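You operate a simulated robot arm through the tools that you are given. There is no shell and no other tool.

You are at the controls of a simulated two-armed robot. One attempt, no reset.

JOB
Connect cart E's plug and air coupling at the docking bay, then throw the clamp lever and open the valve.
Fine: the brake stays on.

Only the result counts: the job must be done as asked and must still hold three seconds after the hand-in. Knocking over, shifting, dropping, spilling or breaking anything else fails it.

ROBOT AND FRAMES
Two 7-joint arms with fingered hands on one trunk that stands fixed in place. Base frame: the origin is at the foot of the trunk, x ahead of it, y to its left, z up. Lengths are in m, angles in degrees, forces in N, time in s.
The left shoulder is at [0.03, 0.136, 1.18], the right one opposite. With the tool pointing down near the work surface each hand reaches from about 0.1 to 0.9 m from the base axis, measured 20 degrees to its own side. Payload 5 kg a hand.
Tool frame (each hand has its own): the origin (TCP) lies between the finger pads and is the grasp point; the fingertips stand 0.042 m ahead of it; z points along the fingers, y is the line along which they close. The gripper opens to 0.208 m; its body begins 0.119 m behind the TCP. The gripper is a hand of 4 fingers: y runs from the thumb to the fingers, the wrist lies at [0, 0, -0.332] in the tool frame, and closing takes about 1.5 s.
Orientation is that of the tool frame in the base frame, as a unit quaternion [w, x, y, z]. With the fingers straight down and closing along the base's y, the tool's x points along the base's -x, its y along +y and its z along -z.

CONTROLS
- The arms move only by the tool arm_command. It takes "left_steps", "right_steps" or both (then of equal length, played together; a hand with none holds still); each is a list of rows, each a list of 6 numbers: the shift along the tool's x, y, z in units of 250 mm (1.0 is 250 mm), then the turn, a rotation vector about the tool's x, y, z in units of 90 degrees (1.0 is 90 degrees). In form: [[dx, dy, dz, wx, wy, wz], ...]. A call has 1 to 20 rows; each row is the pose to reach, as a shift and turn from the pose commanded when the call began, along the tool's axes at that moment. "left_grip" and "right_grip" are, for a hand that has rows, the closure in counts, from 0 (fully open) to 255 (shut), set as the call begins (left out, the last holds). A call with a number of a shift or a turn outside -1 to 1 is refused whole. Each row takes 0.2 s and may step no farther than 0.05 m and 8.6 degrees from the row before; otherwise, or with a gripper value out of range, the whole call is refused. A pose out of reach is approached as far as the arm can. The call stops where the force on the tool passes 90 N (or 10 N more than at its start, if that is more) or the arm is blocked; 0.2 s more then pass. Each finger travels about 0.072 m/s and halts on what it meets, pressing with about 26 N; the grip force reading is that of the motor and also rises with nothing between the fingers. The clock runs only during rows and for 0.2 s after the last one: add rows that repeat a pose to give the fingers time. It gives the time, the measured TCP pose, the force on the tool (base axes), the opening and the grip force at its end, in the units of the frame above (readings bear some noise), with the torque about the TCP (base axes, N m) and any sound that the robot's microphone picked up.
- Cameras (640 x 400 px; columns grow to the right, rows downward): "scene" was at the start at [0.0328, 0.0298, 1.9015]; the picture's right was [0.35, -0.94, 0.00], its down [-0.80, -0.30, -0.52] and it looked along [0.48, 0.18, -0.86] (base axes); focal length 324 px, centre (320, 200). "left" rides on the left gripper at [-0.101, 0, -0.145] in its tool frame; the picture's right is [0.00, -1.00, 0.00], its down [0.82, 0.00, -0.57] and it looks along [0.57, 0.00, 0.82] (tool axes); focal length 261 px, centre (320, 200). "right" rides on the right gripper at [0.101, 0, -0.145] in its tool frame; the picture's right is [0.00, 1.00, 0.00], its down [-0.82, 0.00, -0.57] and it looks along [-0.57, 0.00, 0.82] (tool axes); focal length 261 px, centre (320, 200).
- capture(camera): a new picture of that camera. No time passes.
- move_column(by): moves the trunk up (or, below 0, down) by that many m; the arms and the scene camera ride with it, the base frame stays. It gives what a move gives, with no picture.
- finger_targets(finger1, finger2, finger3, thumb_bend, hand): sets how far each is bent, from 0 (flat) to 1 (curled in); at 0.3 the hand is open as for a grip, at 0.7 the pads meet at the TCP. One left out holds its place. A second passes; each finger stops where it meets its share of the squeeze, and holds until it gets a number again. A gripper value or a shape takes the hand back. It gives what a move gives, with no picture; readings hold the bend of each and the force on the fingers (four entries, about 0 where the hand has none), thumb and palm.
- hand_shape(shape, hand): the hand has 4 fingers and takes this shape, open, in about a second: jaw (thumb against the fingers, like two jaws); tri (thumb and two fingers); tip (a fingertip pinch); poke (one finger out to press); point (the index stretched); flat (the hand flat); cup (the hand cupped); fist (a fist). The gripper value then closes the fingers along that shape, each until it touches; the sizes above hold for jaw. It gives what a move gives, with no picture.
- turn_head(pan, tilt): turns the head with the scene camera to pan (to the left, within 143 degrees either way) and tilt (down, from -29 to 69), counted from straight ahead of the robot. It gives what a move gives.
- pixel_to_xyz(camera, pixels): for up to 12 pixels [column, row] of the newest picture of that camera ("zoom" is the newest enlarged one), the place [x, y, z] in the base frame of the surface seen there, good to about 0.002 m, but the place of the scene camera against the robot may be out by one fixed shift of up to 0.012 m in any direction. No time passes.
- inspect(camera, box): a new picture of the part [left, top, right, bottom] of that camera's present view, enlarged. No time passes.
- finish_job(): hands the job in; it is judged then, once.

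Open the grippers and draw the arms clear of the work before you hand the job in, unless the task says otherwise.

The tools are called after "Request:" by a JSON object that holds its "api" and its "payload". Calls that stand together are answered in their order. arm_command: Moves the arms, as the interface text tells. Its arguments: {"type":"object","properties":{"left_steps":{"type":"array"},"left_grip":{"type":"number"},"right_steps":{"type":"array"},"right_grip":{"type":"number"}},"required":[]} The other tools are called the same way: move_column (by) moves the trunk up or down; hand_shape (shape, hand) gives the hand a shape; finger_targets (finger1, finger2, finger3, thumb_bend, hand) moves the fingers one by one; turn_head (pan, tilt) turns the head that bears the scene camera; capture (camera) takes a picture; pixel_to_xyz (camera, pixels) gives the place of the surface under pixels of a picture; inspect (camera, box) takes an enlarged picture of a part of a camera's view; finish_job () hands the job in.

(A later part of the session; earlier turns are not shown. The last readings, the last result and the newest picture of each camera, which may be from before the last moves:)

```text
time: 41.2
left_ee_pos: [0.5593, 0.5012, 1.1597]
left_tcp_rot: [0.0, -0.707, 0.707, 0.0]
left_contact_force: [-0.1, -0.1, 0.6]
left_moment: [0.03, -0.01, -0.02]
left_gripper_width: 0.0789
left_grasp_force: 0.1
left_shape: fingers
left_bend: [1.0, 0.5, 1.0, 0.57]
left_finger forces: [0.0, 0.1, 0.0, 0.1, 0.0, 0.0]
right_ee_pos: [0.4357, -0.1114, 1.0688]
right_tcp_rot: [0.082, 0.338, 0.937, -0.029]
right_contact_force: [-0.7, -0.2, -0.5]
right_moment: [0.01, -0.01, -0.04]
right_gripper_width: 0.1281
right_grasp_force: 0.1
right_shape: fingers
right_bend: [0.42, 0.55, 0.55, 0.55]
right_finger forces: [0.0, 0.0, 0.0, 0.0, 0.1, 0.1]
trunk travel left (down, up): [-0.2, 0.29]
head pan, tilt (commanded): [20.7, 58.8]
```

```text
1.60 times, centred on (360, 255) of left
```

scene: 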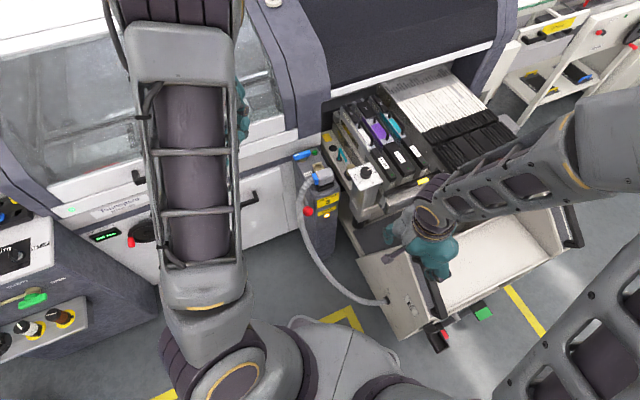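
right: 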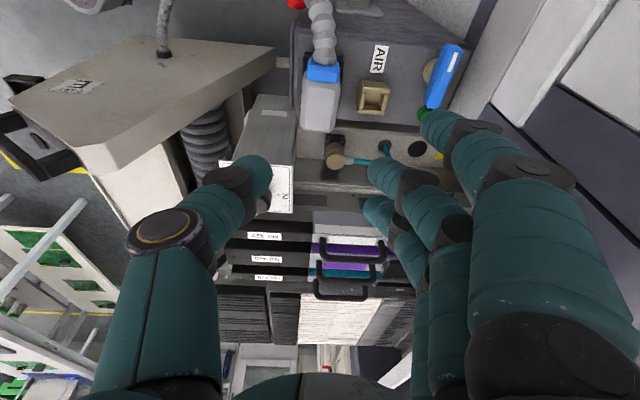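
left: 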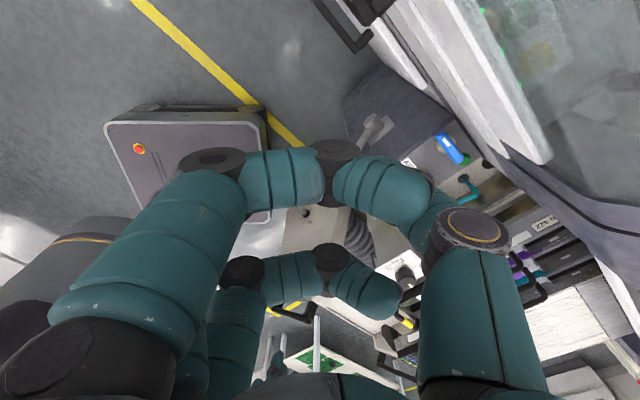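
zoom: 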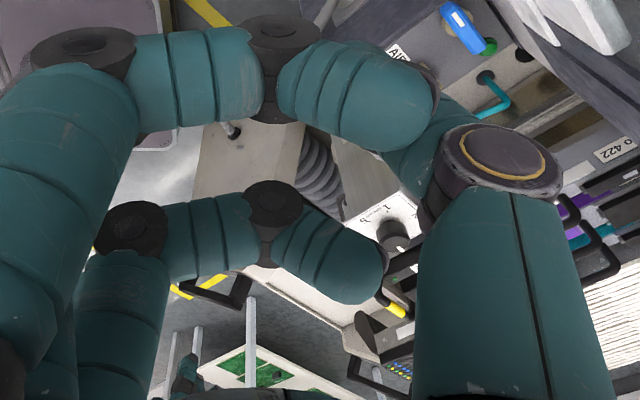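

Folded, the outer fingers would ride about 25 mm above the TCP. Before approaching I need the heights around the coupling on the rack side, so I'll measure them in the scene view.

Request:
{"api": "inspect", "payload": {"camera": "scene", "box": [320, 110, 416, 190]}}

Request:
{"api": "pixel_to_xyz", "payload": {"camera": "zoom", "pixels": [[215, 200], [255, 190], [275, 180], [295, 165], [230, 160], [250, 140], [270, 120], [290, 110], [310, 150], [330, 170], [345, 190], [210, 120]]}}

Request:
{"api": "pixel_to_xyz", "payload": {"camera": "zoom", "pixels": [[172, 212], [160, 225], [190, 205], [135, 165], [125, 105], [280, 220], [300, 210], [320, 200], [245, 215], [265, 230], [225, 185], [200, 150]]}}

```text
5.00 times, centred on (368, 150) of scene
```

zoom: 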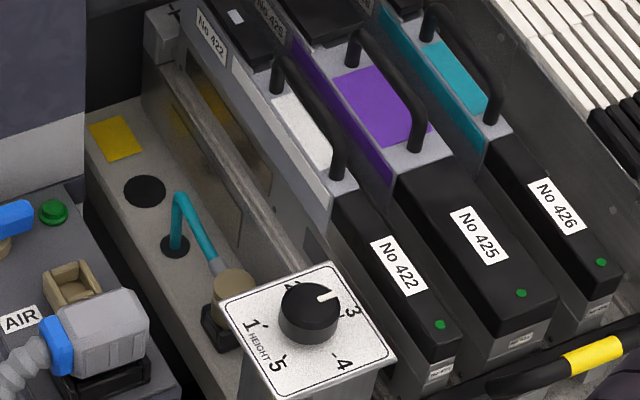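

```text
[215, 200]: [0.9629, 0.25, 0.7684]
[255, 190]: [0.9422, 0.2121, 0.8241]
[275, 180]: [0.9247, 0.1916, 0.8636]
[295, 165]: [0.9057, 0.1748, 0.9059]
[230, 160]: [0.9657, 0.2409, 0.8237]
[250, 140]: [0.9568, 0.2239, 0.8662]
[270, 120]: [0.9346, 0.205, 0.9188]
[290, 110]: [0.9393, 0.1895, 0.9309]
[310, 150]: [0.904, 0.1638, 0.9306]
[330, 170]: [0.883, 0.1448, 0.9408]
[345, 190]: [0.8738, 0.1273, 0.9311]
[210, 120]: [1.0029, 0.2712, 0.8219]
```

```text
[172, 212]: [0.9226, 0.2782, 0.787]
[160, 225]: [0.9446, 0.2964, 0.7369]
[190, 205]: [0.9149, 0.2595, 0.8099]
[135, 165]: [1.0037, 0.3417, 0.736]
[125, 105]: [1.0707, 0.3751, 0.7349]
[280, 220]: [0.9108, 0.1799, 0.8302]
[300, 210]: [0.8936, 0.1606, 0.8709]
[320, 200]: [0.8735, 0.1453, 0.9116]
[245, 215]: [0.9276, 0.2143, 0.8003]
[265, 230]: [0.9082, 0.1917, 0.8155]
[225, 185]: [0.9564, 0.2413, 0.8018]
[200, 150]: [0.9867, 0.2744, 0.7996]
```

The rack's side rises like a wall to z≈0.93 only about 58 mm beyond the coupling, so the bent thumb joint needs care. I'll try the fingertip-pinch shape on the left hand and see how slim it is.

Request:
{"api": "hand_shape", "payload": {"hand": "left", "shape": "tip"}}

Request:
{"api": "capture", "payload": {"camera": "left"}}

```text
time: 42.1
left_ee_pos: [0.5597, 0.5017, 1.1579]
left_tcp_rot: [0.0, -0.707, 0.708, 0.0]
left_contact_force: [-0.2, 0.3, -0.7]
left_moment: [-0.01, 0.02, -0.01]
left_gripper_width: 0.2079
left_grasp_force: 0.1
left_shape: tip
left_bend: [0.06, 0.3, 0.06, 0.3]
left_finger forces: [0.0, 0.0, 0.1, 0.1, 0.1, 0.0]
right_ee_pos: [0.4371, -0.1103, 1.0683]
right_tcp_rot: [0.082, 0.338, 0.937, -0.029]
right_contact_force: [-0.6, 0.4, 0.0]
right_moment: [0.0, -0.02, -0.04]
right_gripper_width: 0.128
right_grasp_force: 0.0
right_shape: fingers
right_bend: [0.42, 0.55, 0.55, 0.55]
right_finger forces: [0.0, 0.1, 0.0, 0.0, 0.0, 0.0]
trunk travel left (down, up): [-0.2, 0.29]
head pan, tilt (commanded): [20.7, 58.8]
```

```text
taken
```

left: 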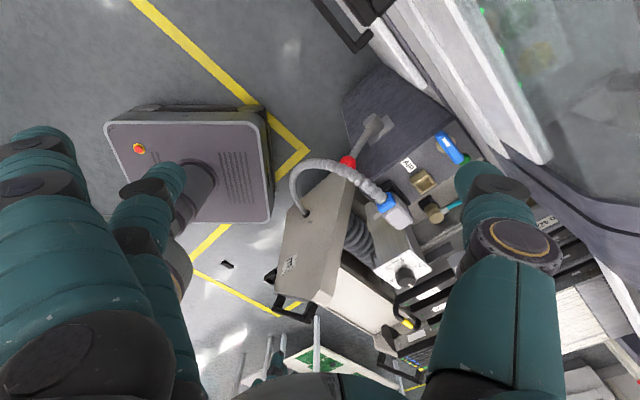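

In "tip" shape the outer fingers stretch far out, which would hit the bay or dial. I'll look at the "tri" shape as well before choosing.

Request:
{"api": "hand_shape", "payload": {"hand": "left", "shape": "tri"}}

Request:
{"api": "capture", "payload": {"camera": "left"}}

```text
time: 43.0
left_ee_pos: [0.5602, 0.5016, 1.1593]
left_tcp_rot: [-0.001, -0.707, 0.707, 0.001]
left_contact_force: [0.0, 0.1, 0.4]
left_moment: [0.0, -0.02, 0.02]
left_gripper_width: 0.2079
left_grasp_force: 0.0
left_shape: tri
left_bend: [0.3, 0.3, 0.06, 0.3]
left_finger forces: [0.0, 0.1, 0.0, 0.0, 0.0, 0.0]
right_ee_pos: [0.4355, -0.1113, 1.0696]
right_tcp_rot: [0.082, 0.338, 0.937, -0.029]
right_contact_force: [0.2, 0.0, -0.6]
right_moment: [0.01, -0.03, -0.02]
right_gripper_width: 0.1279
right_grasp_force: 0.1
right_shape: fingers
right_bend: [0.42, 0.55, 0.55, 0.55]
right_finger forces: [0.0, 0.0, 0.0, 0.1, 0.1, 0.1]
trunk travel left (down, up): [-0.2, 0.29]
head pan, tilt (commanded): [20.7, 58.8]
```

```text
taken
```

left: 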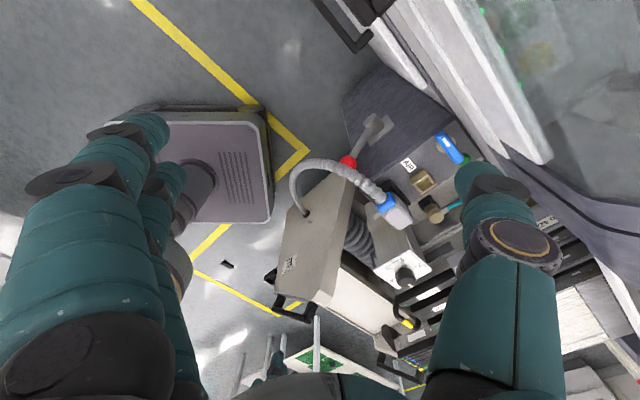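

"tri" uses fingers 1 and 2 with the thumb, so I'll use my own finger setting later. Now I'll turn the left hand back to ψ=0 while moving it to about (0.65,0.30,1.15), clear of the hood.

Request:
{"api": "arm_command", "payload": {"left_steps": [[0.0667, -0.03, 0, 0, 0, 0.0833], [0.1333, -0.06, 0, 0, 0, 0.1667], [0.2, -0.09, 0, 0, 0, 0.25], [0.2667, -0.12, 0, 0, 0, 0.3333], [0.3333, -0.15, 0, 0, 0, 0.4167], [0.4, -0.18, 0, 0, 0, 0.5], [0.4667, -0.21, 0, 0, 0, 0.5833], [0.5333, -0.24, 0, 0, 0, 0.6667], [0.6, -0.27, 0, 0, 0, 0.75], [0.6667, -0.3, 0, 0, 0, 0.8333], [0.7333, -0.33, 0, 0, 0, 0.9167], [0.8, -0.36, 0, 0, 0, 1.0]]}}

Request:
{"api": "finger_targets", "payload": {"hand": "left", "finger1": 1.0, "finger2": 0.5, "finger3": 1.0, "thumb_bend": 0.57}}

Request:
{"api": "capture", "payload": {"camera": "scene"}}

Request:
{"api": "capture", "payload": {"camera": "left"}}

```text
time: 45.6
left_ee_pos: [0.6488, 0.3008, 1.1578]
left_tcp_rot: [0.0, 0.001, 1.0, 0.0]
left_contact_force: [0.4, -0.7, 0.0]
left_moment: [0.03, 0.02, -0.01]
left_gripper_width: 0.208
left_grasp_force: 0.2
left_shape: tri
left_bend: [0.3, 0.3, 0.06, 0.3]
left_finger forces: [0.1, 0.0, 0.0, 0.1, 0.0, 0.0]
right_ee_pos: [0.4359, -0.1104, 1.0686]
right_tcp_rot: [0.082, 0.339, 0.937, -0.03]
right_contact_force: [-0.3, -0.4, 0.7]
right_moment: [0.04, -0.01, -0.02]
right_gripper_width: 0.1282
right_grasp_force: 0.1
right_shape: fingers
right_bend: [0.42, 0.55, 0.55, 0.55]
right_finger forces: [0.0, 0.0, 0.1, 0.0, 0.1, 0.0]
trunk travel left (down, up): [-0.2, 0.29]
head pan, tilt (commanded): [20.7, 58.8]
```

```text
time: 46.6
left_ee_pos: [0.6493, 0.3009, 1.1575]
left_tcp_rot: [0.0, 0.0, 1.0, 0.0]
left_contact_force: [-0.1, 0.2, 0.9]
left_moment: [-0.01, -0.01, -0.01]
left_gripper_width: 0.0797
left_grasp_force: 0.0
left_shape: fingers
left_bend: [1.0, 0.5, 1.0, 0.56]
left_finger forces: [0.1, 0.0, 0.0, 0.0, 0.0, 0.0]
right_ee_pos: [0.4355, -0.1113, 1.0693]
right_tcp_rot: [0.082, 0.338, 0.937, -0.03]
right_contact_force: [-0.3, -0.9, -0.4]
right_moment: [-0.04, 0.0, 0.0]
right_gripper_width: 0.1281
right_grasp_force: 0.0
right_shape: fingers
right_bend: [0.42, 0.55, 0.55, 0.55]
right_finger forces: [0.0, 0.0, 0.0, 0.0, 0.0, 0.1]
trunk travel left (down, up): [-0.2, 0.29]
head pan, tilt (commanded): [20.7, 58.8]
```

```text
taken
```

scene: 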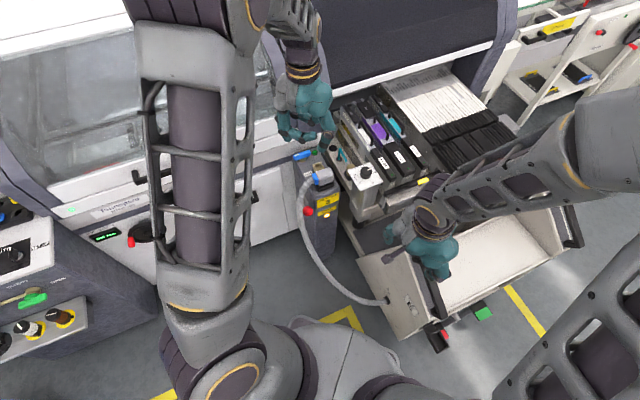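

```text
taken
```

left: 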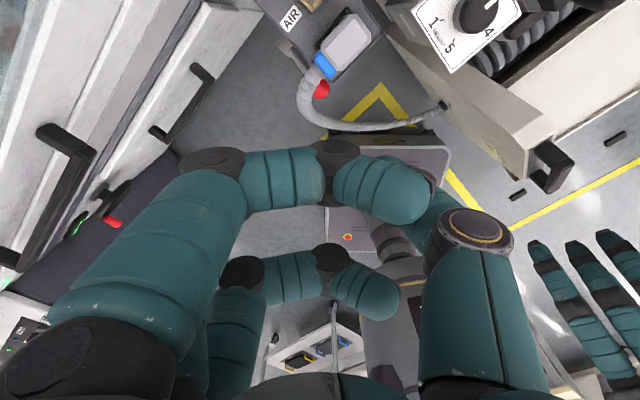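

The plug and cable look undisturbed in the left view at (345,45). I'll move the left hand over the coupling at z≈1.0, leaning its palm 12° toward +y to keep the thumb joint off the rack wall.

Request:
{"api": "arm_command", "payload": {"left_steps": [[-0.1347, -0.06, 0.0, 0.0222, 0, 0], [-0.2693, -0.12, 0.05, 0.0443, 0, 0], [-0.404, -0.18, 0.18, 0.0665, 0, 0], [-0.5387, -0.24, 0.32, 0.0887, 0, 0], [-0.6733, -0.3, 0.46, 0.1108, 0, 0], [-0.808, -0.36, 0.56, 0.133, 0, 0], [-0.808, -0.36, 0.632, 0.133, 0, 0]]}}

Request:
{"api": "capture", "payload": {"camera": "scene"}}

Request:
{"api": "capture", "payload": {"camera": "left"}}

```text
refused: row 4 steps farther than a row can; nothing moved
```

```text
taken
```

scene: 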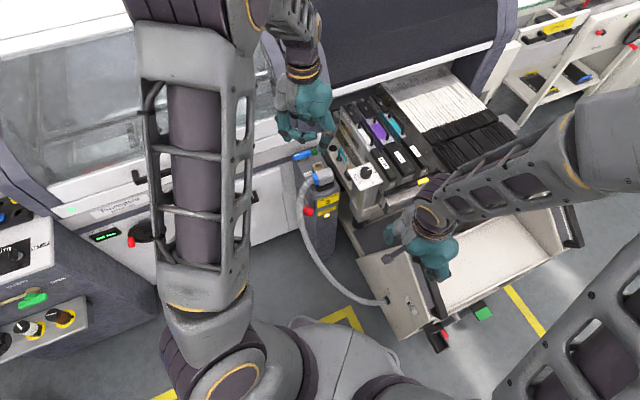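

```text
taken
```

left: 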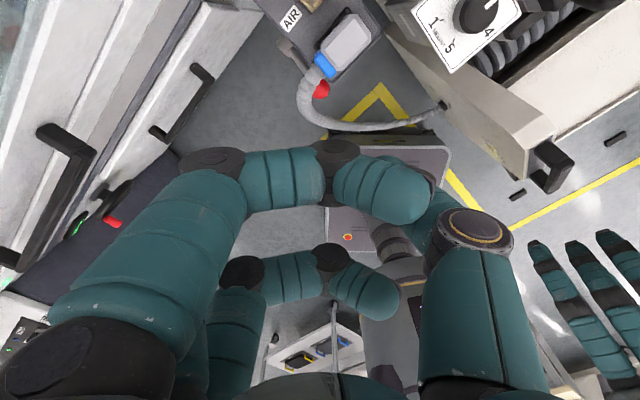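

That call was refused because of one step being slightly too long; nothing moved. I'll resend it with shorter steps.

Request:
{"api": "arm_command", "payload": {"left_steps": [[-0.115, -0.052, 0.0, 0.019, 0, 0], [-0.231, -0.103, 0.04, 0.038, 0, 0], [-0.346, -0.154, 0.13, 0.057, 0, 0], [-0.462, -0.206, 0.22, 0.076, 0, 0], [-0.577, -0.257, 0.32, 0.095, 0, 0], [-0.693, -0.309, 0.42, 0.114, 0, 0], [-0.808, -0.36, 0.52, 0.133, 0, 0], [-0.808, -0.36, 0.632, 0.133, 0, 0]]}}

Request:
{"api": "capture", "payload": {"camera": "scene"}}

Request:
{"api": "capture", "payload": {"camera": "left"}}

```text
time: 48.4
left_ee_pos: [0.8508, 0.2096, 0.999]
left_tcp_rot: [0.001, 0.0, 0.995, -0.105]
left_contact_force: [1.0, 0.5, 0.1]
left_moment: [0.03, -0.01, -0.01]
left_gripper_width: 0.0797
left_grasp_force: 0.0
left_shape: fingers
left_bend: [1.0, 0.5, 1.0, 0.56]
left_finger forces: [0.0, 0.0, 0.0, 0.0, 0.0, 0.0]
right_ee_pos: [0.4367, -0.1105, 1.0694]
right_tcp_rot: [0.082, 0.338, 0.937, -0.03]
right_contact_force: [0.1, 0.1, -0.6]
right_moment: [-0.01, -0.02, -0.01]
right_gripper_width: 0.1279
right_grasp_force: 0.1
right_shape: fingers
right_bend: [0.42, 0.55, 0.55, 0.55]
right_finger forces: [0.0, 0.0, 0.0, 0.0, 0.1, 0.0]
trunk travel left (down, up): [-0.2, 0.29]
head pan, tilt (commanded): [20.7, 58.8]
```

```text
taken
```

scene: 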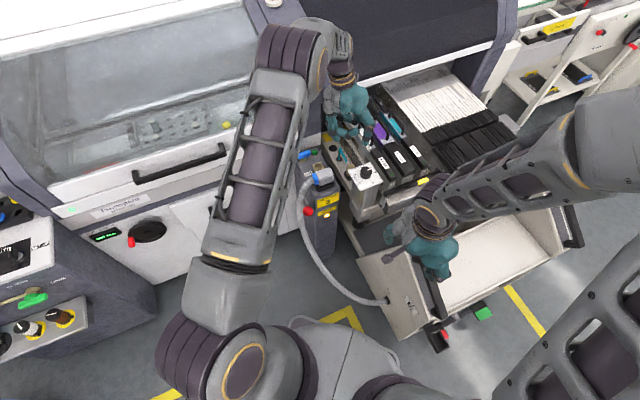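

```text
taken
```

left: 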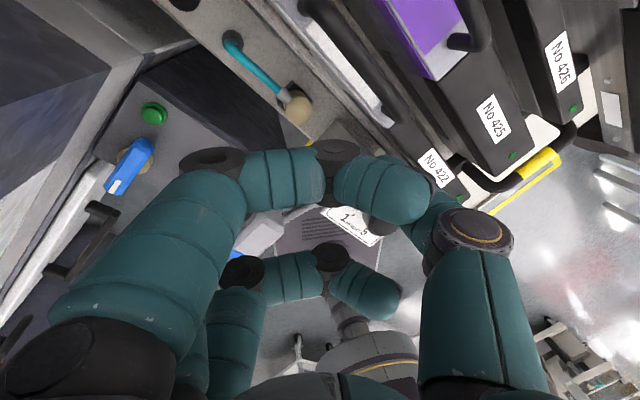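

The left hand is over the coupling, seen at (295,105) in its camera, and is within reach. I'll descend to z≈0.90 and check clearances.

Request:
{"api": "arm_command", "payload": {"left_steps": [[-0.004, -0.0336, 0.0072, 0, 0, 0], [-0.004, 0.0, 0.16, 0, 0, 0], [-0.004, 0.0244, 0.28, 0, 0, 0], [-0.004, 0.0488, 0.394, 0, 0, 0]]}}

Request:
{"api": "capture", "payload": {"camera": "left"}}

Request:
{"api": "inspect", "payload": {"camera": "scene", "box": [310, 100, 406, 190]}}

```text
time: 49.4
left_ee_pos: [0.8525, 0.2003, 0.8981]
left_tcp_rot: [0.0, 0.0, 0.995, -0.104]
left_contact_force: [1.2, 0.0, -0.5]
left_moment: [-0.03, 0.15, 0.01]
left_gripper_width: 0.0797
left_grasp_force: 0.0
left_shape: fingers
left_bend: [1.0, 0.5, 1.0, 0.56]
left_finger forces: [0.1, 0.0, 0.0, 0.0, 0.0, 0.0]
right_ee_pos: [0.4366, -0.1117, 1.0684]
right_tcp_rot: [0.082, 0.339, 0.937, -0.031]
right_contact_force: [0.8, 0.0, -1.3]
right_moment: [-0.01, 0.09, -0.04]
right_gripper_width: 0.1279
right_grasp_force: 0.0
right_shape: fingers
right_bend: [0.42, 0.55, 0.55, 0.55]
right_finger forces: [0.0, 0.0, 0.0, 0.0, 0.0, 0.1]
trunk travel left (down, up): [-0.2, 0.29]
head pan, tilt (commanded): [20.7, 58.8]
```

```text
taken
```

left: 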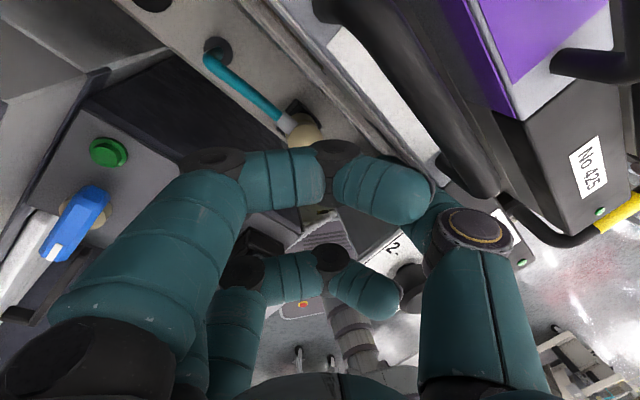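

```text
4.44 times, centred on (358, 145) of scene
```

zoom: 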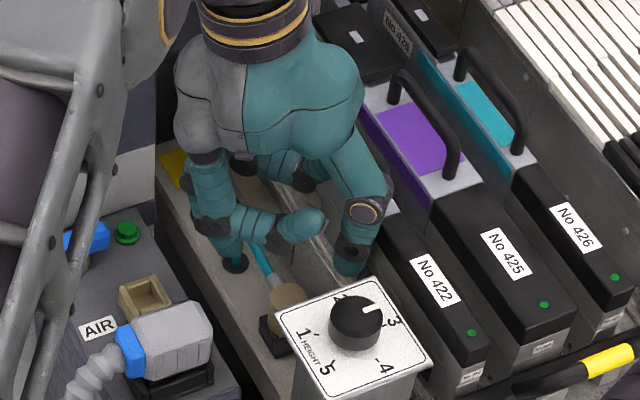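

The thumb's joint would pass within about 2 mm of module No 422, which must not be touched. I'll increase the palm's lean by 8° (to 20° in all) at this height before going lower, and look again.

Request:
{"api": "arm_command", "payload": {"left_steps": [[0.0, 0.0104, -0.0022, 0.0445, 0, 0], [0.0, 0.0207, -0.0044, 0.0889, 0, 0]]}}

Request:
{"api": "capture", "payload": {"camera": "left"}}

Request:
{"api": "pixel_to_xyz", "payload": {"camera": "left", "pixels": [[480, 230], [500, 235], [440, 200], [380, 190], [425, 215], [300, 130], [340, 80], [420, 100], [450, 160], [400, 170], [510, 200], [470, 190]]}}

```text
time: 50.0
left_ee_pos: [0.8523, 0.2066, 0.9013]
left_tcp_rot: [0.0, 0.001, 0.985, -0.175]
left_contact_force: [0.4, -0.2, 0.5]
left_moment: [0.07, 0.01, -0.03]
left_gripper_width: 0.0797
left_grasp_force: 0.0
left_shape: fingers
left_bend: [1.0, 0.5, 1.0, 0.56]
left_finger forces: [0.1, 0.0, 0.0, 0.0, 0.0, 0.1]
right_ee_pos: [0.4344, -0.1107, 1.0685]
right_tcp_rot: [0.082, 0.338, 0.937, -0.029]
right_contact_force: [-0.4, 0.1, 0.4]
right_moment: [-0.02, -0.01, -0.03]
right_gripper_width: 0.1283
right_grasp_force: 0.1
right_shape: fingers
right_bend: [0.42, 0.55, 0.55, 0.55]
right_finger forces: [0.0, 0.0, 0.0, 0.0, 0.0, 0.0]
trunk travel left (down, up): [-0.2, 0.29]
head pan, tilt (commanded): [20.7, 58.8]
```

```text
taken
```

left: 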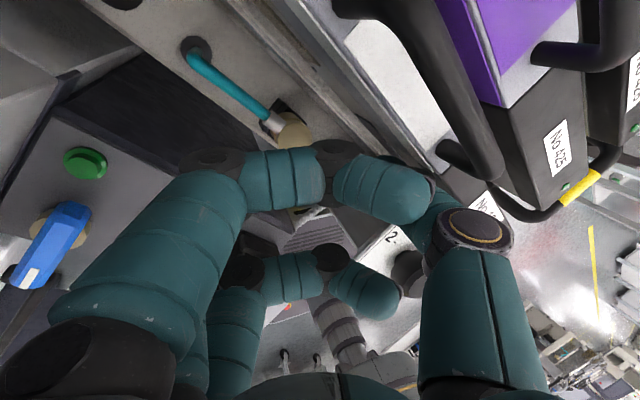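

```text
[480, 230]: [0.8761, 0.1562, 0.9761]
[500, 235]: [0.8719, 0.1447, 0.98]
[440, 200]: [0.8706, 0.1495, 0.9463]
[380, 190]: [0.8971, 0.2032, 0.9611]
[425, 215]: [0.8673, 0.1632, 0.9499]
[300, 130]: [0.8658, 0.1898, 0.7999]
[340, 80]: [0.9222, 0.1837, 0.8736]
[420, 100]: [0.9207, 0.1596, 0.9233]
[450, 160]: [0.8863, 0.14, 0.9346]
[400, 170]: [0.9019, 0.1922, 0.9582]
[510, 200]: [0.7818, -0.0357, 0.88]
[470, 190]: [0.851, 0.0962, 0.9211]
```

The thumb joint should now clear the module by several millimetres. I'll descend in two stages, first 60 mm.

Request:
{"api": "arm_command", "payload": {"left_steps": [[0, 0.0274, 0.0752, 0, 0, 0], [0, 0.0547, 0.1504, 0, 0, 0], [0, 0.0821, 0.2256, 0, 0, 0]]}}

Request:
{"api": "capture", "payload": {"camera": "left"}}

Request:
{"api": "inspect", "payload": {"camera": "scene", "box": [315, 120, 395, 180]}}

```text
time: 50.8
left_ee_pos: [0.8528, 0.2068, 0.8394]
left_tcp_rot: [0.0, 0.001, 0.985, -0.174]
left_contact_force: [0.0, -0.2, 0.9]
left_moment: [-0.05, 0.08, -0.03]
left_gripper_width: 0.0796
left_grasp_force: 0.0
left_shape: fingers
left_bend: [1.0, 0.5, 1.0, 0.56]
left_finger forces: [0.0, 0.0, 0.1, 0.1, 0.0, 0.0]
right_ee_pos: [0.4364, -0.1096, 1.0685]
right_tcp_rot: [0.081, 0.338, 0.937, -0.031]
right_contact_force: [0.2, 0.5, -0.1]
right_moment: [-0.02, 0.07, -0.02]
right_gripper_width: 0.128
right_grasp_force: 0.1
right_shape: fingers
right_bend: [0.42, 0.55, 0.55, 0.55]
right_finger forces: [0.0, 0.0, 0.0, 0.1, 0.1, 0.1]
trunk travel left (down, up): [-0.2, 0.29]
head pan, tilt (commanded): [20.7, 58.8]
```

```text
taken
```

left: 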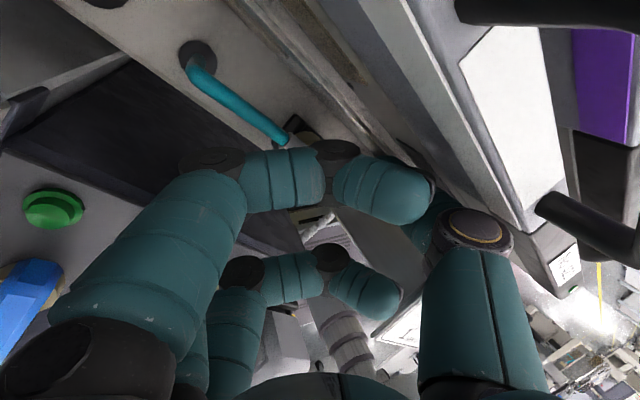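

```text
6.67 times, centred on (355, 150) of scene
```

zoom: 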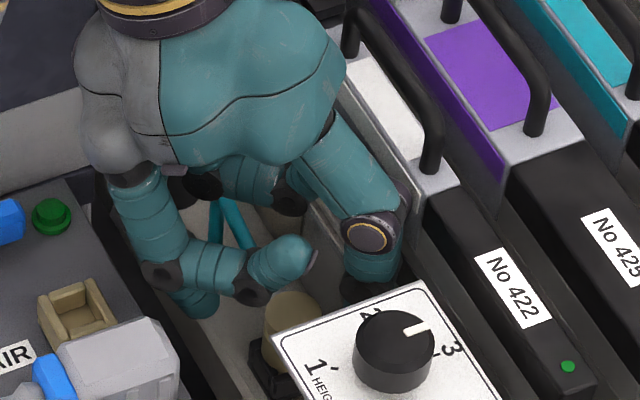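

The scene shows the finger tip (195,300) and thumb tip (365,290) straddling the cap at (292,315), with the thumb just clear of the module. I'll go down the last 37 mm in small steps.

Request:
{"api": "arm_command", "payload": {"left_steps": [[0, 0.0169, 0.0463, 0, 0, 0], [0, 0.0337, 0.0927, 0, 0, 0], [0, 0.0506, 0.139, 0, 0, 0]]}}

Request:
{"api": "inspect", "payload": {"camera": "scene", "box": [315, 120, 395, 180]}}

Request:
{"api": "capture", "payload": {"camera": "left"}}

```text
time: 51.4
left_ee_pos: [0.8519, 0.2108, 0.8347]
left_tcp_rot: [0.004, 0.003, 0.985, -0.174]
left_contact_force: [-46.1, 21.5, 64.4]
left_moment: [-4.75, 0.86, -3.46]
left_gripper_width: 0.0801
left_grasp_force: 47.1
left_shape: fingers
left_bend: [1.0, 0.5, 1.0, 0.57]
left_finger forces: [0.1, 0.0, 0.0, 0.0, 93.4, 0.1]
right_ee_pos: [0.4326, -0.1115, 1.0716]
right_tcp_rot: [0.083, 0.339, 0.937, -0.029]
right_contact_force: [2.0, -0.4, 0.1]
right_moment: [0.08, 0.24, -0.04]
right_gripper_width: 0.128
right_grasp_force: 0.1
right_shape: fingers
right_bend: [0.42, 0.55, 0.55, 0.55]
right_finger forces: [0.1, 0.1, 0.0, 0.1, 0.1, 0.0]
trunk travel left (down, up): [-0.2, 0.29]
head pan, tilt (commanded): [20.7, 58.8]
stopped in row 3 (left hand): the force on the tool passed its limit at 104 N (the readings are from after the stop); the commanded pose is now the measured one
```

```text
6.67 times, centred on (355, 150) of scene
```

zoom: 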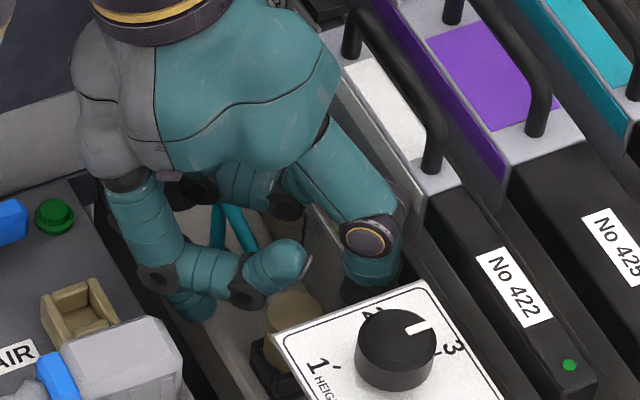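

```text
taken
```

left: 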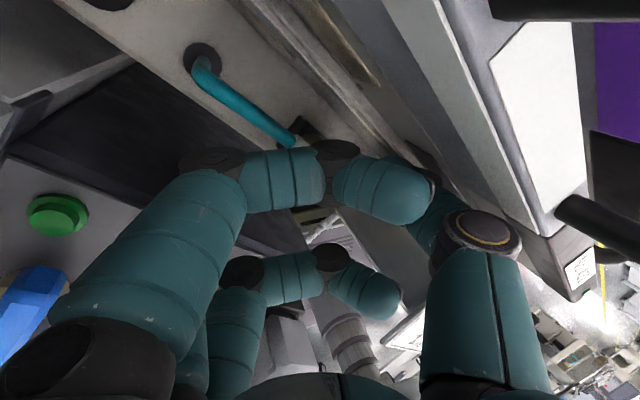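

The thumb pressed hard (93 N) on the rail beside the coupling, so I'll back straight up at once.

Request:
{"api": "arm_command", "payload": {"left_steps": [[0, -0.0274, -0.0752, 0, 0, 0], [0, -0.0547, -0.1504, 0, 0, 0], [0, -0.0821, -0.2256, 0, 0, 0]]}}

Request:
{"api": "inspect", "payload": {"camera": "scene", "box": [315, 120, 411, 190]}}

Request:
{"api": "capture", "payload": {"camera": "left"}}

```text
time: 52.2
left_ee_pos: [0.8578, 0.2096, 0.8851]
left_tcp_rot: [0.005, 0.0, 0.985, -0.173]
left_contact_force: [0.2, -0.6, -1.4]
left_moment: [-0.05, -0.03, 0.02]
left_gripper_width: 0.0794
left_grasp_force: 0.0
left_shape: fingers
left_bend: [1.0, 0.5, 1.0, 0.56]
left_finger forces: [0.0, 0.0, 0.0, 0.0, 0.0, 0.0]
right_ee_pos: [0.4374, -0.1115, 1.0684]
right_tcp_rot: [0.082, 0.338, 0.937, -0.03]
right_contact_force: [0.1, -0.2, -0.5]
right_moment: [0.0, 0.01, -0.01]
right_gripper_width: 0.1281
right_grasp_force: 0.1
right_shape: fingers
right_bend: [0.42, 0.55, 0.55, 0.55]
right_finger forces: [0.1, 0.0, 0.0, 0.1, 0.2, 0.0]
trunk travel left (down, up): [-0.2, 0.29]
head pan, tilt (commanded): [20.7, 58.8]
```

```text
5.71 times, centred on (363, 155) of scene
```

zoom: 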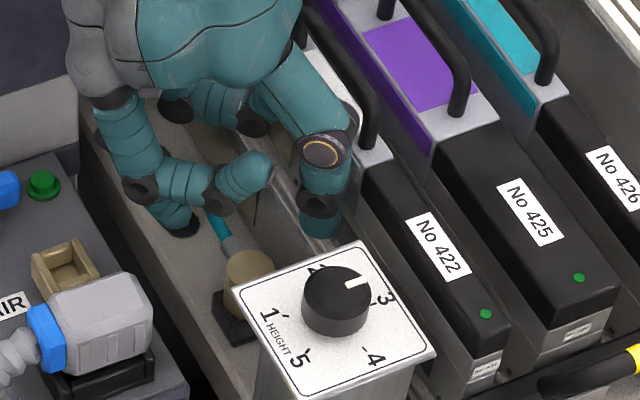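

```text
taken
```

left: 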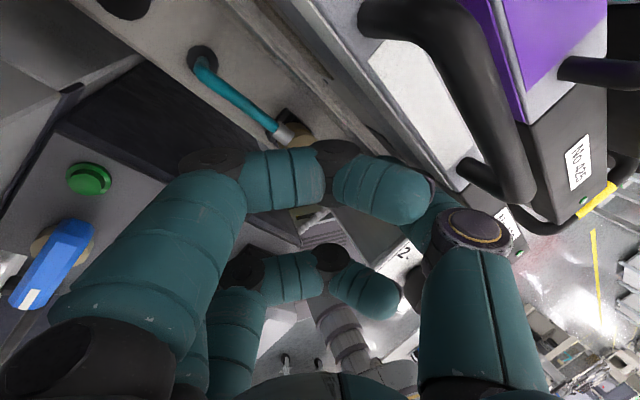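

Nothing has shifted: modules and dial look the same. The thumb was simply too far out, so I'll move the hand 10 mm toward +y and 6 mm back toward the robot, which should put the thumb just beside the cap, clear of the rail.

Request:
{"api": "arm_command", "payload": {"left_steps": [[0.0116, 0.019, -0.0069, 0, 0, 0], [0.0232, 0.038, -0.0138, 0, 0, 0], [0.0232, 0.038, -0.0138, 0, 0, 0]]}}

Request:
{"api": "inspect", "payload": {"camera": "scene", "box": [320, 140, 384, 180]}}

Request:
{"api": "pixel_to_xyz", "payload": {"camera": "zoom", "pixels": [[345, 200], [345, 215], [340, 235], [320, 225], [365, 220], [250, 270], [225, 270], [270, 250], [150, 200], [165, 170], [300, 200], [380, 200]]}}

```text
time: 53.0
left_ee_pos: [0.851, 0.2192, 0.8868]
left_tcp_rot: [0.004, 0.001, 0.985, -0.175]
left_contact_force: [0.6, 0.2, -0.6]
left_moment: [-0.01, 0.03, -0.01]
left_gripper_width: 0.0794
left_grasp_force: 0.0
left_shape: fingers
left_bend: [1.0, 0.5, 1.0, 0.56]
left_finger forces: [0.0, 0.1, 0.1, 0.0, 0.1, 0.0]
right_ee_pos: [0.4362, -0.1116, 1.0683]
right_tcp_rot: [0.082, 0.338, 0.937, -0.029]
right_contact_force: [0.3, 0.7, 0.3]
right_moment: [-0.01, 0.0, -0.01]
right_gripper_width: 0.1279
right_grasp_force: 0.1
right_shape: fingers
right_bend: [0.42, 0.55, 0.55, 0.55]
right_finger forces: [0.0, 0.0, 0.0, 0.1, 0.0, 0.1]
trunk travel left (down, up): [-0.2, 0.29]
head pan, tilt (commanded): [20.7, 58.8]
```

```text
10.00 times, centred on (352, 160) of scene
```

zoom: 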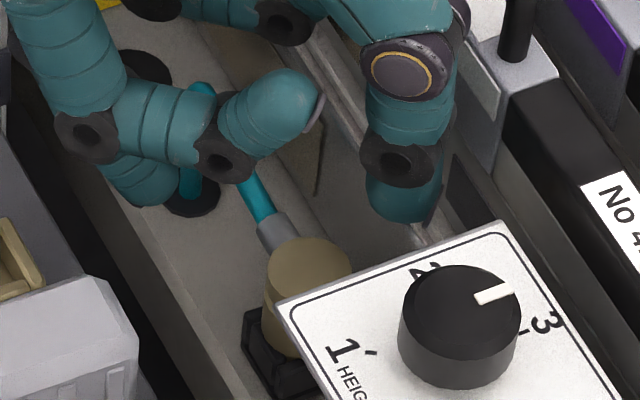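

```text
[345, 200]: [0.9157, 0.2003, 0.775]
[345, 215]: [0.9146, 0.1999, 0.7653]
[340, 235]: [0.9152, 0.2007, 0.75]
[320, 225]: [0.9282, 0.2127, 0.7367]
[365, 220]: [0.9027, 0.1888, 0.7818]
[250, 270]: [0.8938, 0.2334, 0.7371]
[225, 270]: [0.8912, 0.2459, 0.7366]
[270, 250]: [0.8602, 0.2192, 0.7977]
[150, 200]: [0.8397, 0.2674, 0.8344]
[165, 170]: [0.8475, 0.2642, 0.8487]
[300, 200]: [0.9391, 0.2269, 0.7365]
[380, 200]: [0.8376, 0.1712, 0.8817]
```

The thumb tip is at about (405,205) and the cap at (310,265) in this enlargement. I'll measure both in the same frame to check the planned offset.

Request:
{"api": "pixel_to_xyz", "payload": {"camera": "zoom", "pixels": [[310, 262], [275, 265], [345, 265], [310, 245], [310, 285], [400, 215], [410, 200], [375, 195], [430, 205], [405, 180], [395, 160], [405, 75]]}}

```text
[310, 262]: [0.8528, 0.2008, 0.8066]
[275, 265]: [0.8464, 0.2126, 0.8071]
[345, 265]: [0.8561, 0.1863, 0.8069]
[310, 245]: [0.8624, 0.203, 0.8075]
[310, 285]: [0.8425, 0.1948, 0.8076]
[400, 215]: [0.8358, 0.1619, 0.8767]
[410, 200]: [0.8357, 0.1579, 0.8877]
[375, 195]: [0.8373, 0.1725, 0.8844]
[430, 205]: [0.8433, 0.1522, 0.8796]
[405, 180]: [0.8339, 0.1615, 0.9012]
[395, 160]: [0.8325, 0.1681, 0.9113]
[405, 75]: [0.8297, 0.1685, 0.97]
```

The thumb would pass about 8 mm from the cap with about 4 mm to the rail. I'll shift 4 mm more toward +y and lower to z≈0.84, checking the force.

Request:
{"api": "arm_command", "payload": {"left_steps": [[-0.008, 0.0152, -0.0056, 0, 0, 0], [-0.008, 0.046, 0.079, 0, 0, 0], [-0.008, 0.0768, 0.1636, 0, 0, 0]]}}

Request:
{"api": "inspect", "payload": {"camera": "scene", "box": [320, 140, 384, 180]}}

Request:
{"api": "pixel_to_xyz", "payload": {"camera": "zoom", "pixels": [[310, 262], [375, 220], [390, 235], [410, 240], [425, 230], [400, 250], [130, 230], [150, 240], [170, 230], [440, 230], [450, 245], [365, 255]]}}

```text
time: 53.8
left_ee_pos: [0.8541, 0.2241, 0.8434]
left_tcp_rot: [0.005, 0.0, 0.985, -0.174]
left_contact_force: [0.6, 0.5, 0.6]
left_moment: [0.04, 0.09, -0.07]
left_gripper_width: 0.0796
left_grasp_force: 0.0
left_shape: fingers
left_bend: [1.0, 0.5, 1.0, 0.56]
left_finger forces: [0.0, 0.1, 0.0, 0.0, 0.0, 0.0]
right_ee_pos: [0.4354, -0.1107, 1.0688]
right_tcp_rot: [0.082, 0.338, 0.937, -0.03]
right_contact_force: [-0.2, -0.4, 0.9]
right_moment: [-0.01, 0.01, -0.01]
right_gripper_width: 0.1282
right_grasp_force: 0.1
right_shape: fingers
right_bend: [0.42, 0.55, 0.55, 0.55]
right_finger forces: [0.0, 0.0, 0.1, 0.0, 0.0, 0.0]
trunk travel left (down, up): [-0.2, 0.29]
head pan, tilt (commanded): [20.7, 58.8]
```

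```text
10.00 times, centred on (352, 160) of scene
```

zoom: 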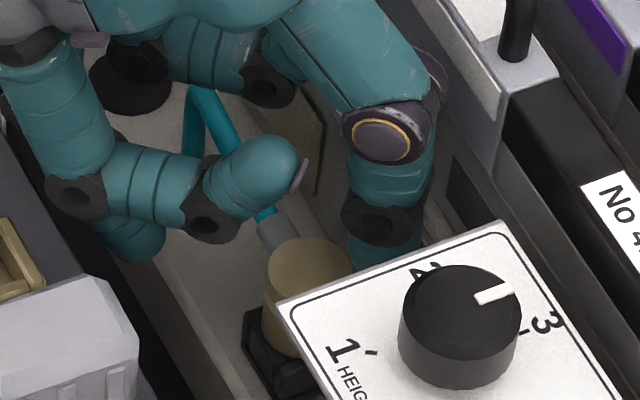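

```text
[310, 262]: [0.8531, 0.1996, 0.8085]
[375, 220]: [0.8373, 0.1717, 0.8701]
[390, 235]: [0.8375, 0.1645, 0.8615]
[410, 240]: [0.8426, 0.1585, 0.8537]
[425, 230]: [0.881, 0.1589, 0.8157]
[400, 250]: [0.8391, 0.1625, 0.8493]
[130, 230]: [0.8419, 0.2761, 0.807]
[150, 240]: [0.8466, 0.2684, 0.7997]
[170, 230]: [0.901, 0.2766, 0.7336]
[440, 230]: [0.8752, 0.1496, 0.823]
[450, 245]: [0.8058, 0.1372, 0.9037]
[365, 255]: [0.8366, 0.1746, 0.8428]
```

Now the thumb's inner side is about 5 mm from the cap and over 10 mm from the rail. I'll lower the remaining 40 mm in small steps.

Request:
{"api": "arm_command", "payload": {"left_steps": [[0, 0.0138, 0.038, 0, 0, 0], [0, 0.0277, 0.076, 0, 0, 0], [0, 0.0415, 0.1139, 0, 0, 0]]}}

Request:
{"api": "inspect", "payload": {"camera": "scene", "box": [320, 140, 384, 180]}}

```text
time: 54.6
left_ee_pos: [0.8549, 0.2227, 0.8117]
left_tcp_rot: [0.005, 0.0, 0.985, -0.174]
left_contact_force: [4.4, -4.9, 4.3]
left_moment: [0.22, -0.05, -0.35]
left_gripper_width: 0.0797
left_grasp_force: 3.6
left_shape: fingers
left_bend: [1.0, 0.51, 1.0, 0.56]
left_finger forces: [0.1, 7.4, 0.1, 0.0, 0.3, 0.0]
right_ee_pos: [0.4366, -0.1119, 1.0689]
right_tcp_rot: [0.082, 0.339, 0.937, -0.03]
right_contact_force: [-0.3, 0.5, 0.3]
right_moment: [0.0, 0.07, 0.02]
right_gripper_width: 0.1281
right_grasp_force: 0.1
right_shape: fingers
right_bend: [0.42, 0.55, 0.55, 0.55]
right_finger forces: [0.1, 0.0, 0.1, 0.1, 0.0, 0.1]
trunk travel left (down, up): [-0.2, 0.29]
head pan, tilt (commanded): [20.7, 58.8]
```

```text
10.00 times, centred on (352, 160) of scene
```

zoom: 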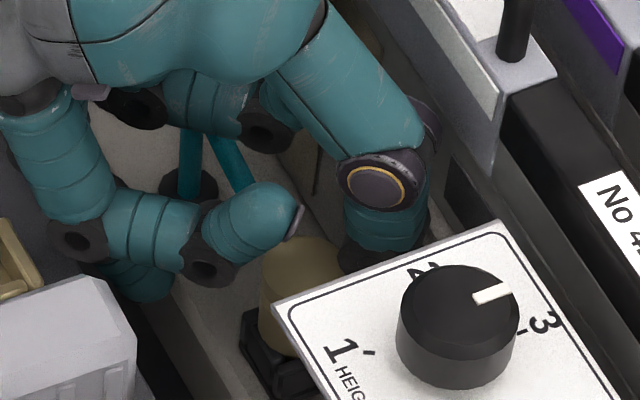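

Finger 2 lightly touches the bay post's side (7 N). I'll bend it a little more inward, to 0.60, to take it off the post.

Request:
{"api": "finger_targets", "payload": {"hand": "left", "finger2": 0.6}}

Request:
{"api": "inspect", "payload": {"camera": "scene", "box": [320, 140, 384, 180]}}

Request:
{"api": "capture", "payload": {"camera": "left"}}

```text
time: 55.6
left_ee_pos: [0.8543, 0.2237, 0.8109]
left_tcp_rot: [0.005, -0.001, 0.985, -0.174]
left_contact_force: [0.4, 0.1, -0.3]
left_moment: [0.01, -0.01, 0.0]
left_gripper_width: 0.0798
left_grasp_force: 0.2
left_shape: fingers
left_bend: [1.0, 0.6, 1.0, 0.56]
left_finger forces: [0.0, 0.0, 0.1, 0.0, 0.1, 0.0]
right_ee_pos: [0.4355, -0.111, 1.0693]
right_tcp_rot: [0.082, 0.338, 0.937, -0.029]
right_contact_force: [0.0, -0.1, 0.4]
right_moment: [0.01, 0.0, 0.0]
right_gripper_width: 0.1283
right_grasp_force: 0.0
right_shape: fingers
right_bend: [0.42, 0.55, 0.55, 0.55]
right_finger forces: [0.1, 0.0, 0.0, 0.1, 0.1, 0.0]
trunk travel left (down, up): [-0.2, 0.29]
head pan, tilt (commanded): [20.7, 58.8]
```

```text
10.00 times, centred on (352, 160) of scene
```

zoom: 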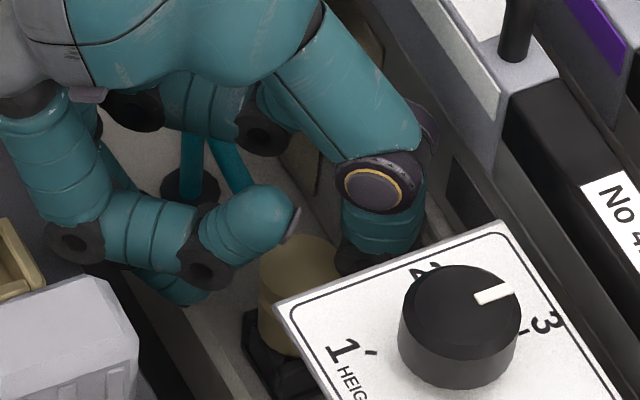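

```text
taken
```

left: 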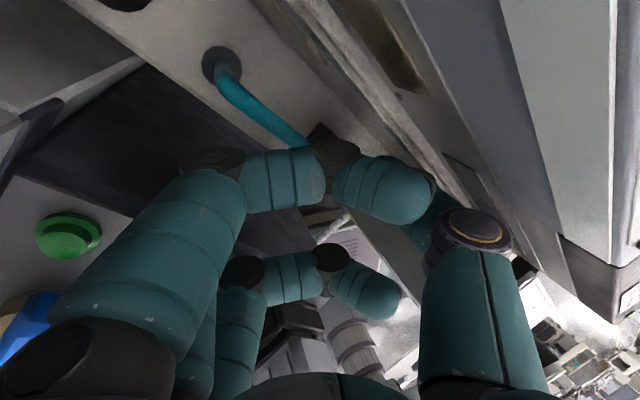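

Contact is gone. I'll lower the last 8 mm and then pinch the cap with finger 2 and the thumb.

Request:
{"api": "arm_command", "payload": {"left_steps": [[0, 0.0055, 0.015, 0, 0, 0], [0, 0.011, 0.03, 0, 0, 0]]}}

Request:
{"api": "finger_targets", "payload": {"hand": "left", "finger2": 0.72, "thumb_bend": 0.62}}

Request:
{"api": "inspect", "payload": {"camera": "scene", "box": [320, 140, 384, 180]}}

```text
time: 56.2
left_ee_pos: [0.8537, 0.2236, 0.8032]
left_tcp_rot: [0.004, 0.001, 0.985, -0.174]
left_contact_force: [0.0, -0.6, -0.2]
left_moment: [-0.03, 0.04, 0.02]
left_gripper_width: 0.0799
left_grasp_force: 0.1
left_shape: fingers
left_bend: [1.0, 0.6, 1.0, 0.56]
left_finger forces: [0.1, 0.0, 0.0, 0.0, 0.3, 0.0]
right_ee_pos: [0.4362, -0.1109, 1.0701]
right_tcp_rot: [0.082, 0.338, 0.937, -0.03]
right_contact_force: [-0.4, 0.2, -0.1]
right_moment: [0.01, 0.0, -0.01]
right_gripper_width: 0.128
right_grasp_force: 0.2
right_shape: fingers
right_bend: [0.42, 0.55, 0.55, 0.55]
right_finger forces: [0.0, 0.0, 0.0, 0.0, 0.0, 0.1]
trunk travel left (down, up): [-0.2, 0.29]
head pan, tilt (commanded): [20.7, 58.8]
```

```text
time: 57.2
left_ee_pos: [0.8537, 0.223, 0.8044]
left_tcp_rot: [0.004, 0.001, 0.985, -0.174]
left_contact_force: [-0.1, -2.2, 0.1]
left_moment: [-0.13, -0.03, 0.04]
left_gripper_width: 0.0771
left_grasp_force: 6.6
left_shape: fingers
left_bend: [1.0, 0.68, 1.0, 0.61]
left_finger forces: [0.0, 5.8, 0.0, 0.1, 7.8, 0.0]
right_ee_pos: [0.4354, -0.1118, 1.0686]
right_tcp_rot: [0.082, 0.338, 0.937, -0.03]
right_contact_force: [-0.4, -0.3, 0.1]
right_moment: [-0.01, 0.01, -0.03]
right_gripper_width: 0.1278
right_grasp_force: 0.1
right_shape: fingers
right_bend: [0.42, 0.55, 0.55, 0.55]
right_finger forces: [0.1, 0.1, 0.1, 0.0, 0.0, 0.0]
trunk travel left (down, up): [-0.2, 0.29]
head pan, tilt (commanded): [20.7, 58.8]
```

```text
10.00 times, centred on (352, 160) of scene
```

zoom: 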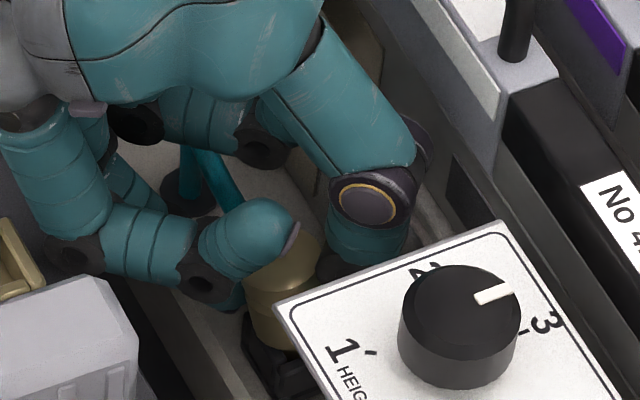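

Finger 2 (5.8 N) and thumb (7.8 N) both touch the cap. I'll tighten the pinch.

Request:
{"api": "finger_targets", "payload": {"hand": "left", "finger2": 0.95, "thumb_bend": 0.8}}

Request:
{"api": "inspect", "payload": {"camera": "scene", "box": [320, 140, 384, 180]}}

```text
time: 58.2
left_ee_pos: [0.8536, 0.2221, 0.8045]
left_tcp_rot: [0.004, 0.002, 0.985, -0.175]
left_contact_force: [1.3, -19.5, -1.0]
left_moment: [-0.29, 0.02, 0.06]
left_gripper_width: 0.0743
left_grasp_force: 18.1
left_shape: fingers
left_bend: [1.0, 0.66, 1.0, 0.65]
left_finger forces: [0.1, 9.5, 0.0, 0.0, 26.6, 0.0]
right_ee_pos: [0.436, -0.1124, 1.0686]
right_tcp_rot: [0.081, 0.338, 0.937, -0.029]
right_contact_force: [0.6, -0.8, 0.3]
right_moment: [0.01, -0.01, 0.02]
right_gripper_width: 0.1279
right_grasp_force: 0.0
right_shape: fingers
right_bend: [0.42, 0.55, 0.55, 0.55]
right_finger forces: [0.1, 0.0, 0.0, 0.1, 0.0, 0.1]
trunk travel left (down, up): [-0.2, 0.29]
head pan, tilt (commanded): [20.7, 58.8]
```

```text
10.00 times, centred on (352, 160) of scene
```

zoom: 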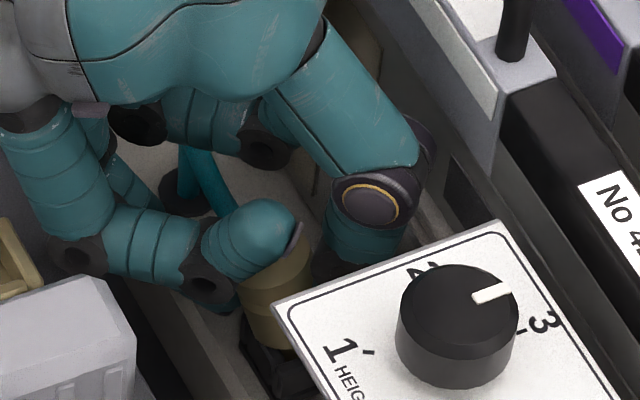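

The thumb overpowers the single finger (26 vs 9.5 N) and pushes the coupling sideways. I'll set the thumb back to 0.62 so that it only backs up the finger.

Request:
{"api": "finger_targets", "payload": {"hand": "left", "thumb_bend": 0.62}}

Request:
{"api": "inspect", "payload": {"camera": "scene", "box": [320, 140, 384, 180]}}

```text
time: 59.2
left_ee_pos: [0.853, 0.2247, 0.8034]
left_tcp_rot: [0.004, 0.0, 0.985, -0.174]
left_contact_force: [0.2, 2.6, 1.0]
left_moment: [0.16, 0.01, -0.04]
left_gripper_width: 0.0773
left_grasp_force: 7.3
left_shape: fingers
left_bend: [1.0, 0.68, 1.0, 0.6]
left_finger forces: [0.0, 8.2, 0.0, 0.1, 5.9, 0.1]
right_ee_pos: [0.436, -0.1106, 1.069]
right_tcp_rot: [0.083, 0.339, 0.937, -0.03]
right_contact_force: [0.7, 0.2, -0.6]
right_moment: [0.03, 0.01, 0.02]
right_gripper_width: 0.1282
right_grasp_force: 0.1
right_shape: fingers
right_bend: [0.42, 0.55, 0.55, 0.55]
right_finger forces: [0.0, 0.0, 0.1, 0.0, 0.1, 0.1]
trunk travel left (down, up): [-0.2, 0.29]
head pan, tilt (commanded): [20.7, 58.8]
```

```text
10.00 times, centred on (352, 160) of scene
```

zoom: 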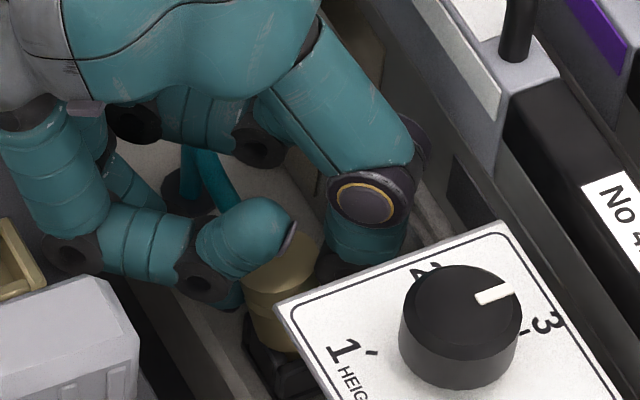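

Now roughly balanced (8.2 vs 5.9 N). I'll add a touch more thumb (0.63), then lift a few millimetres to see whether the coupling comes along.

Request:
{"api": "finger_targets", "payload": {"hand": "left", "thumb_bend": 0.633}}

Request:
{"api": "arm_command", "payload": {"left_steps": [[0, -0.0055, -0.015, 0, 0, 0], [0, -0.0109, -0.0301, 0, 0, 0], [0, -0.0164, -0.0451, 0, 0, 0], [0, -0.0219, -0.0602, 0, 0, 0]]}}

Request:
{"api": "inspect", "payload": {"camera": "scene", "box": [320, 140, 384, 180]}}

```text
time: 60.2
left_ee_pos: [0.8536, 0.2239, 0.8035]
left_tcp_rot: [0.005, 0.0, 0.985, -0.174]
left_contact_force: [-0.3, 3.3, 1.3]
left_moment: [0.18, -0.03, -0.01]
left_gripper_width: 0.077
left_grasp_force: 8.2
left_shape: fingers
left_bend: [1.0, 0.68, 1.0, 0.61]
left_finger forces: [0.0, 10.0, 0.0, 0.0, 7.1, 0.1]
right_ee_pos: [0.4366, -0.1114, 1.0694]
right_tcp_rot: [0.082, 0.339, 0.937, -0.03]
right_contact_force: [-0.4, 0.1, -0.3]
right_moment: [-0.02, 0.02, 0.03]
right_gripper_width: 0.1281
right_grasp_force: 0.0
right_shape: fingers
right_bend: [0.42, 0.55, 0.55, 0.55]
right_finger forces: [0.0, 0.0, 0.0, 0.0, 0.0, 0.2]
trunk travel left (down, up): [-0.2, 0.29]
head pan, tilt (commanded): [20.7, 58.8]
```

```text
time: 61.2
left_ee_pos: [0.8546, 0.2217, 0.8195]
left_tcp_rot: [0.004, 0.0, 0.985, -0.175]
left_contact_force: [1.0, 0.6, -0.4]
left_moment: [0.01, -0.02, 0.01]
left_gripper_width: 0.077
left_grasp_force: 8.3
left_shape: fingers
left_bend: [1.0, 0.67, 1.0, 0.61]
left_finger forces: [0.0, 8.1, 0.0, 0.0, 7.5, 0.0]
right_ee_pos: [0.435, -0.1102, 1.0696]
right_tcp_rot: [0.082, 0.339, 0.937, -0.029]
right_contact_force: [-0.4, -0.3, 0.4]
right_moment: [-0.03, -0.03, 0.02]
right_gripper_width: 0.128
right_grasp_force: 0.0
right_shape: fingers
right_bend: [0.42, 0.55, 0.55, 0.55]
right_finger forces: [0.0, 0.1, 0.0, 0.0, 0.0, 0.0]
trunk travel left (down, up): [-0.2, 0.29]
head pan, tilt (commanded): [20.7, 58.8]
```

```text
10.00 times, centred on (352, 160) of scene
```

zoom: 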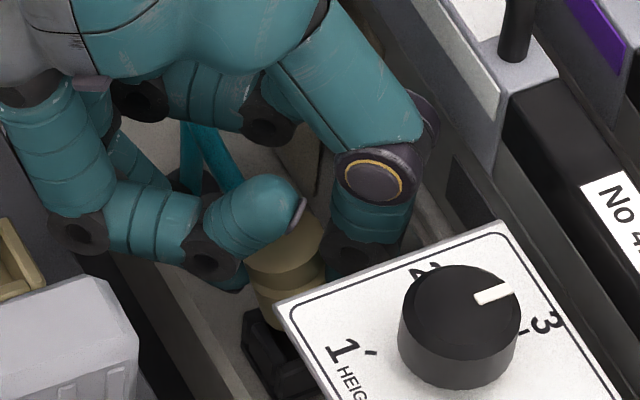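

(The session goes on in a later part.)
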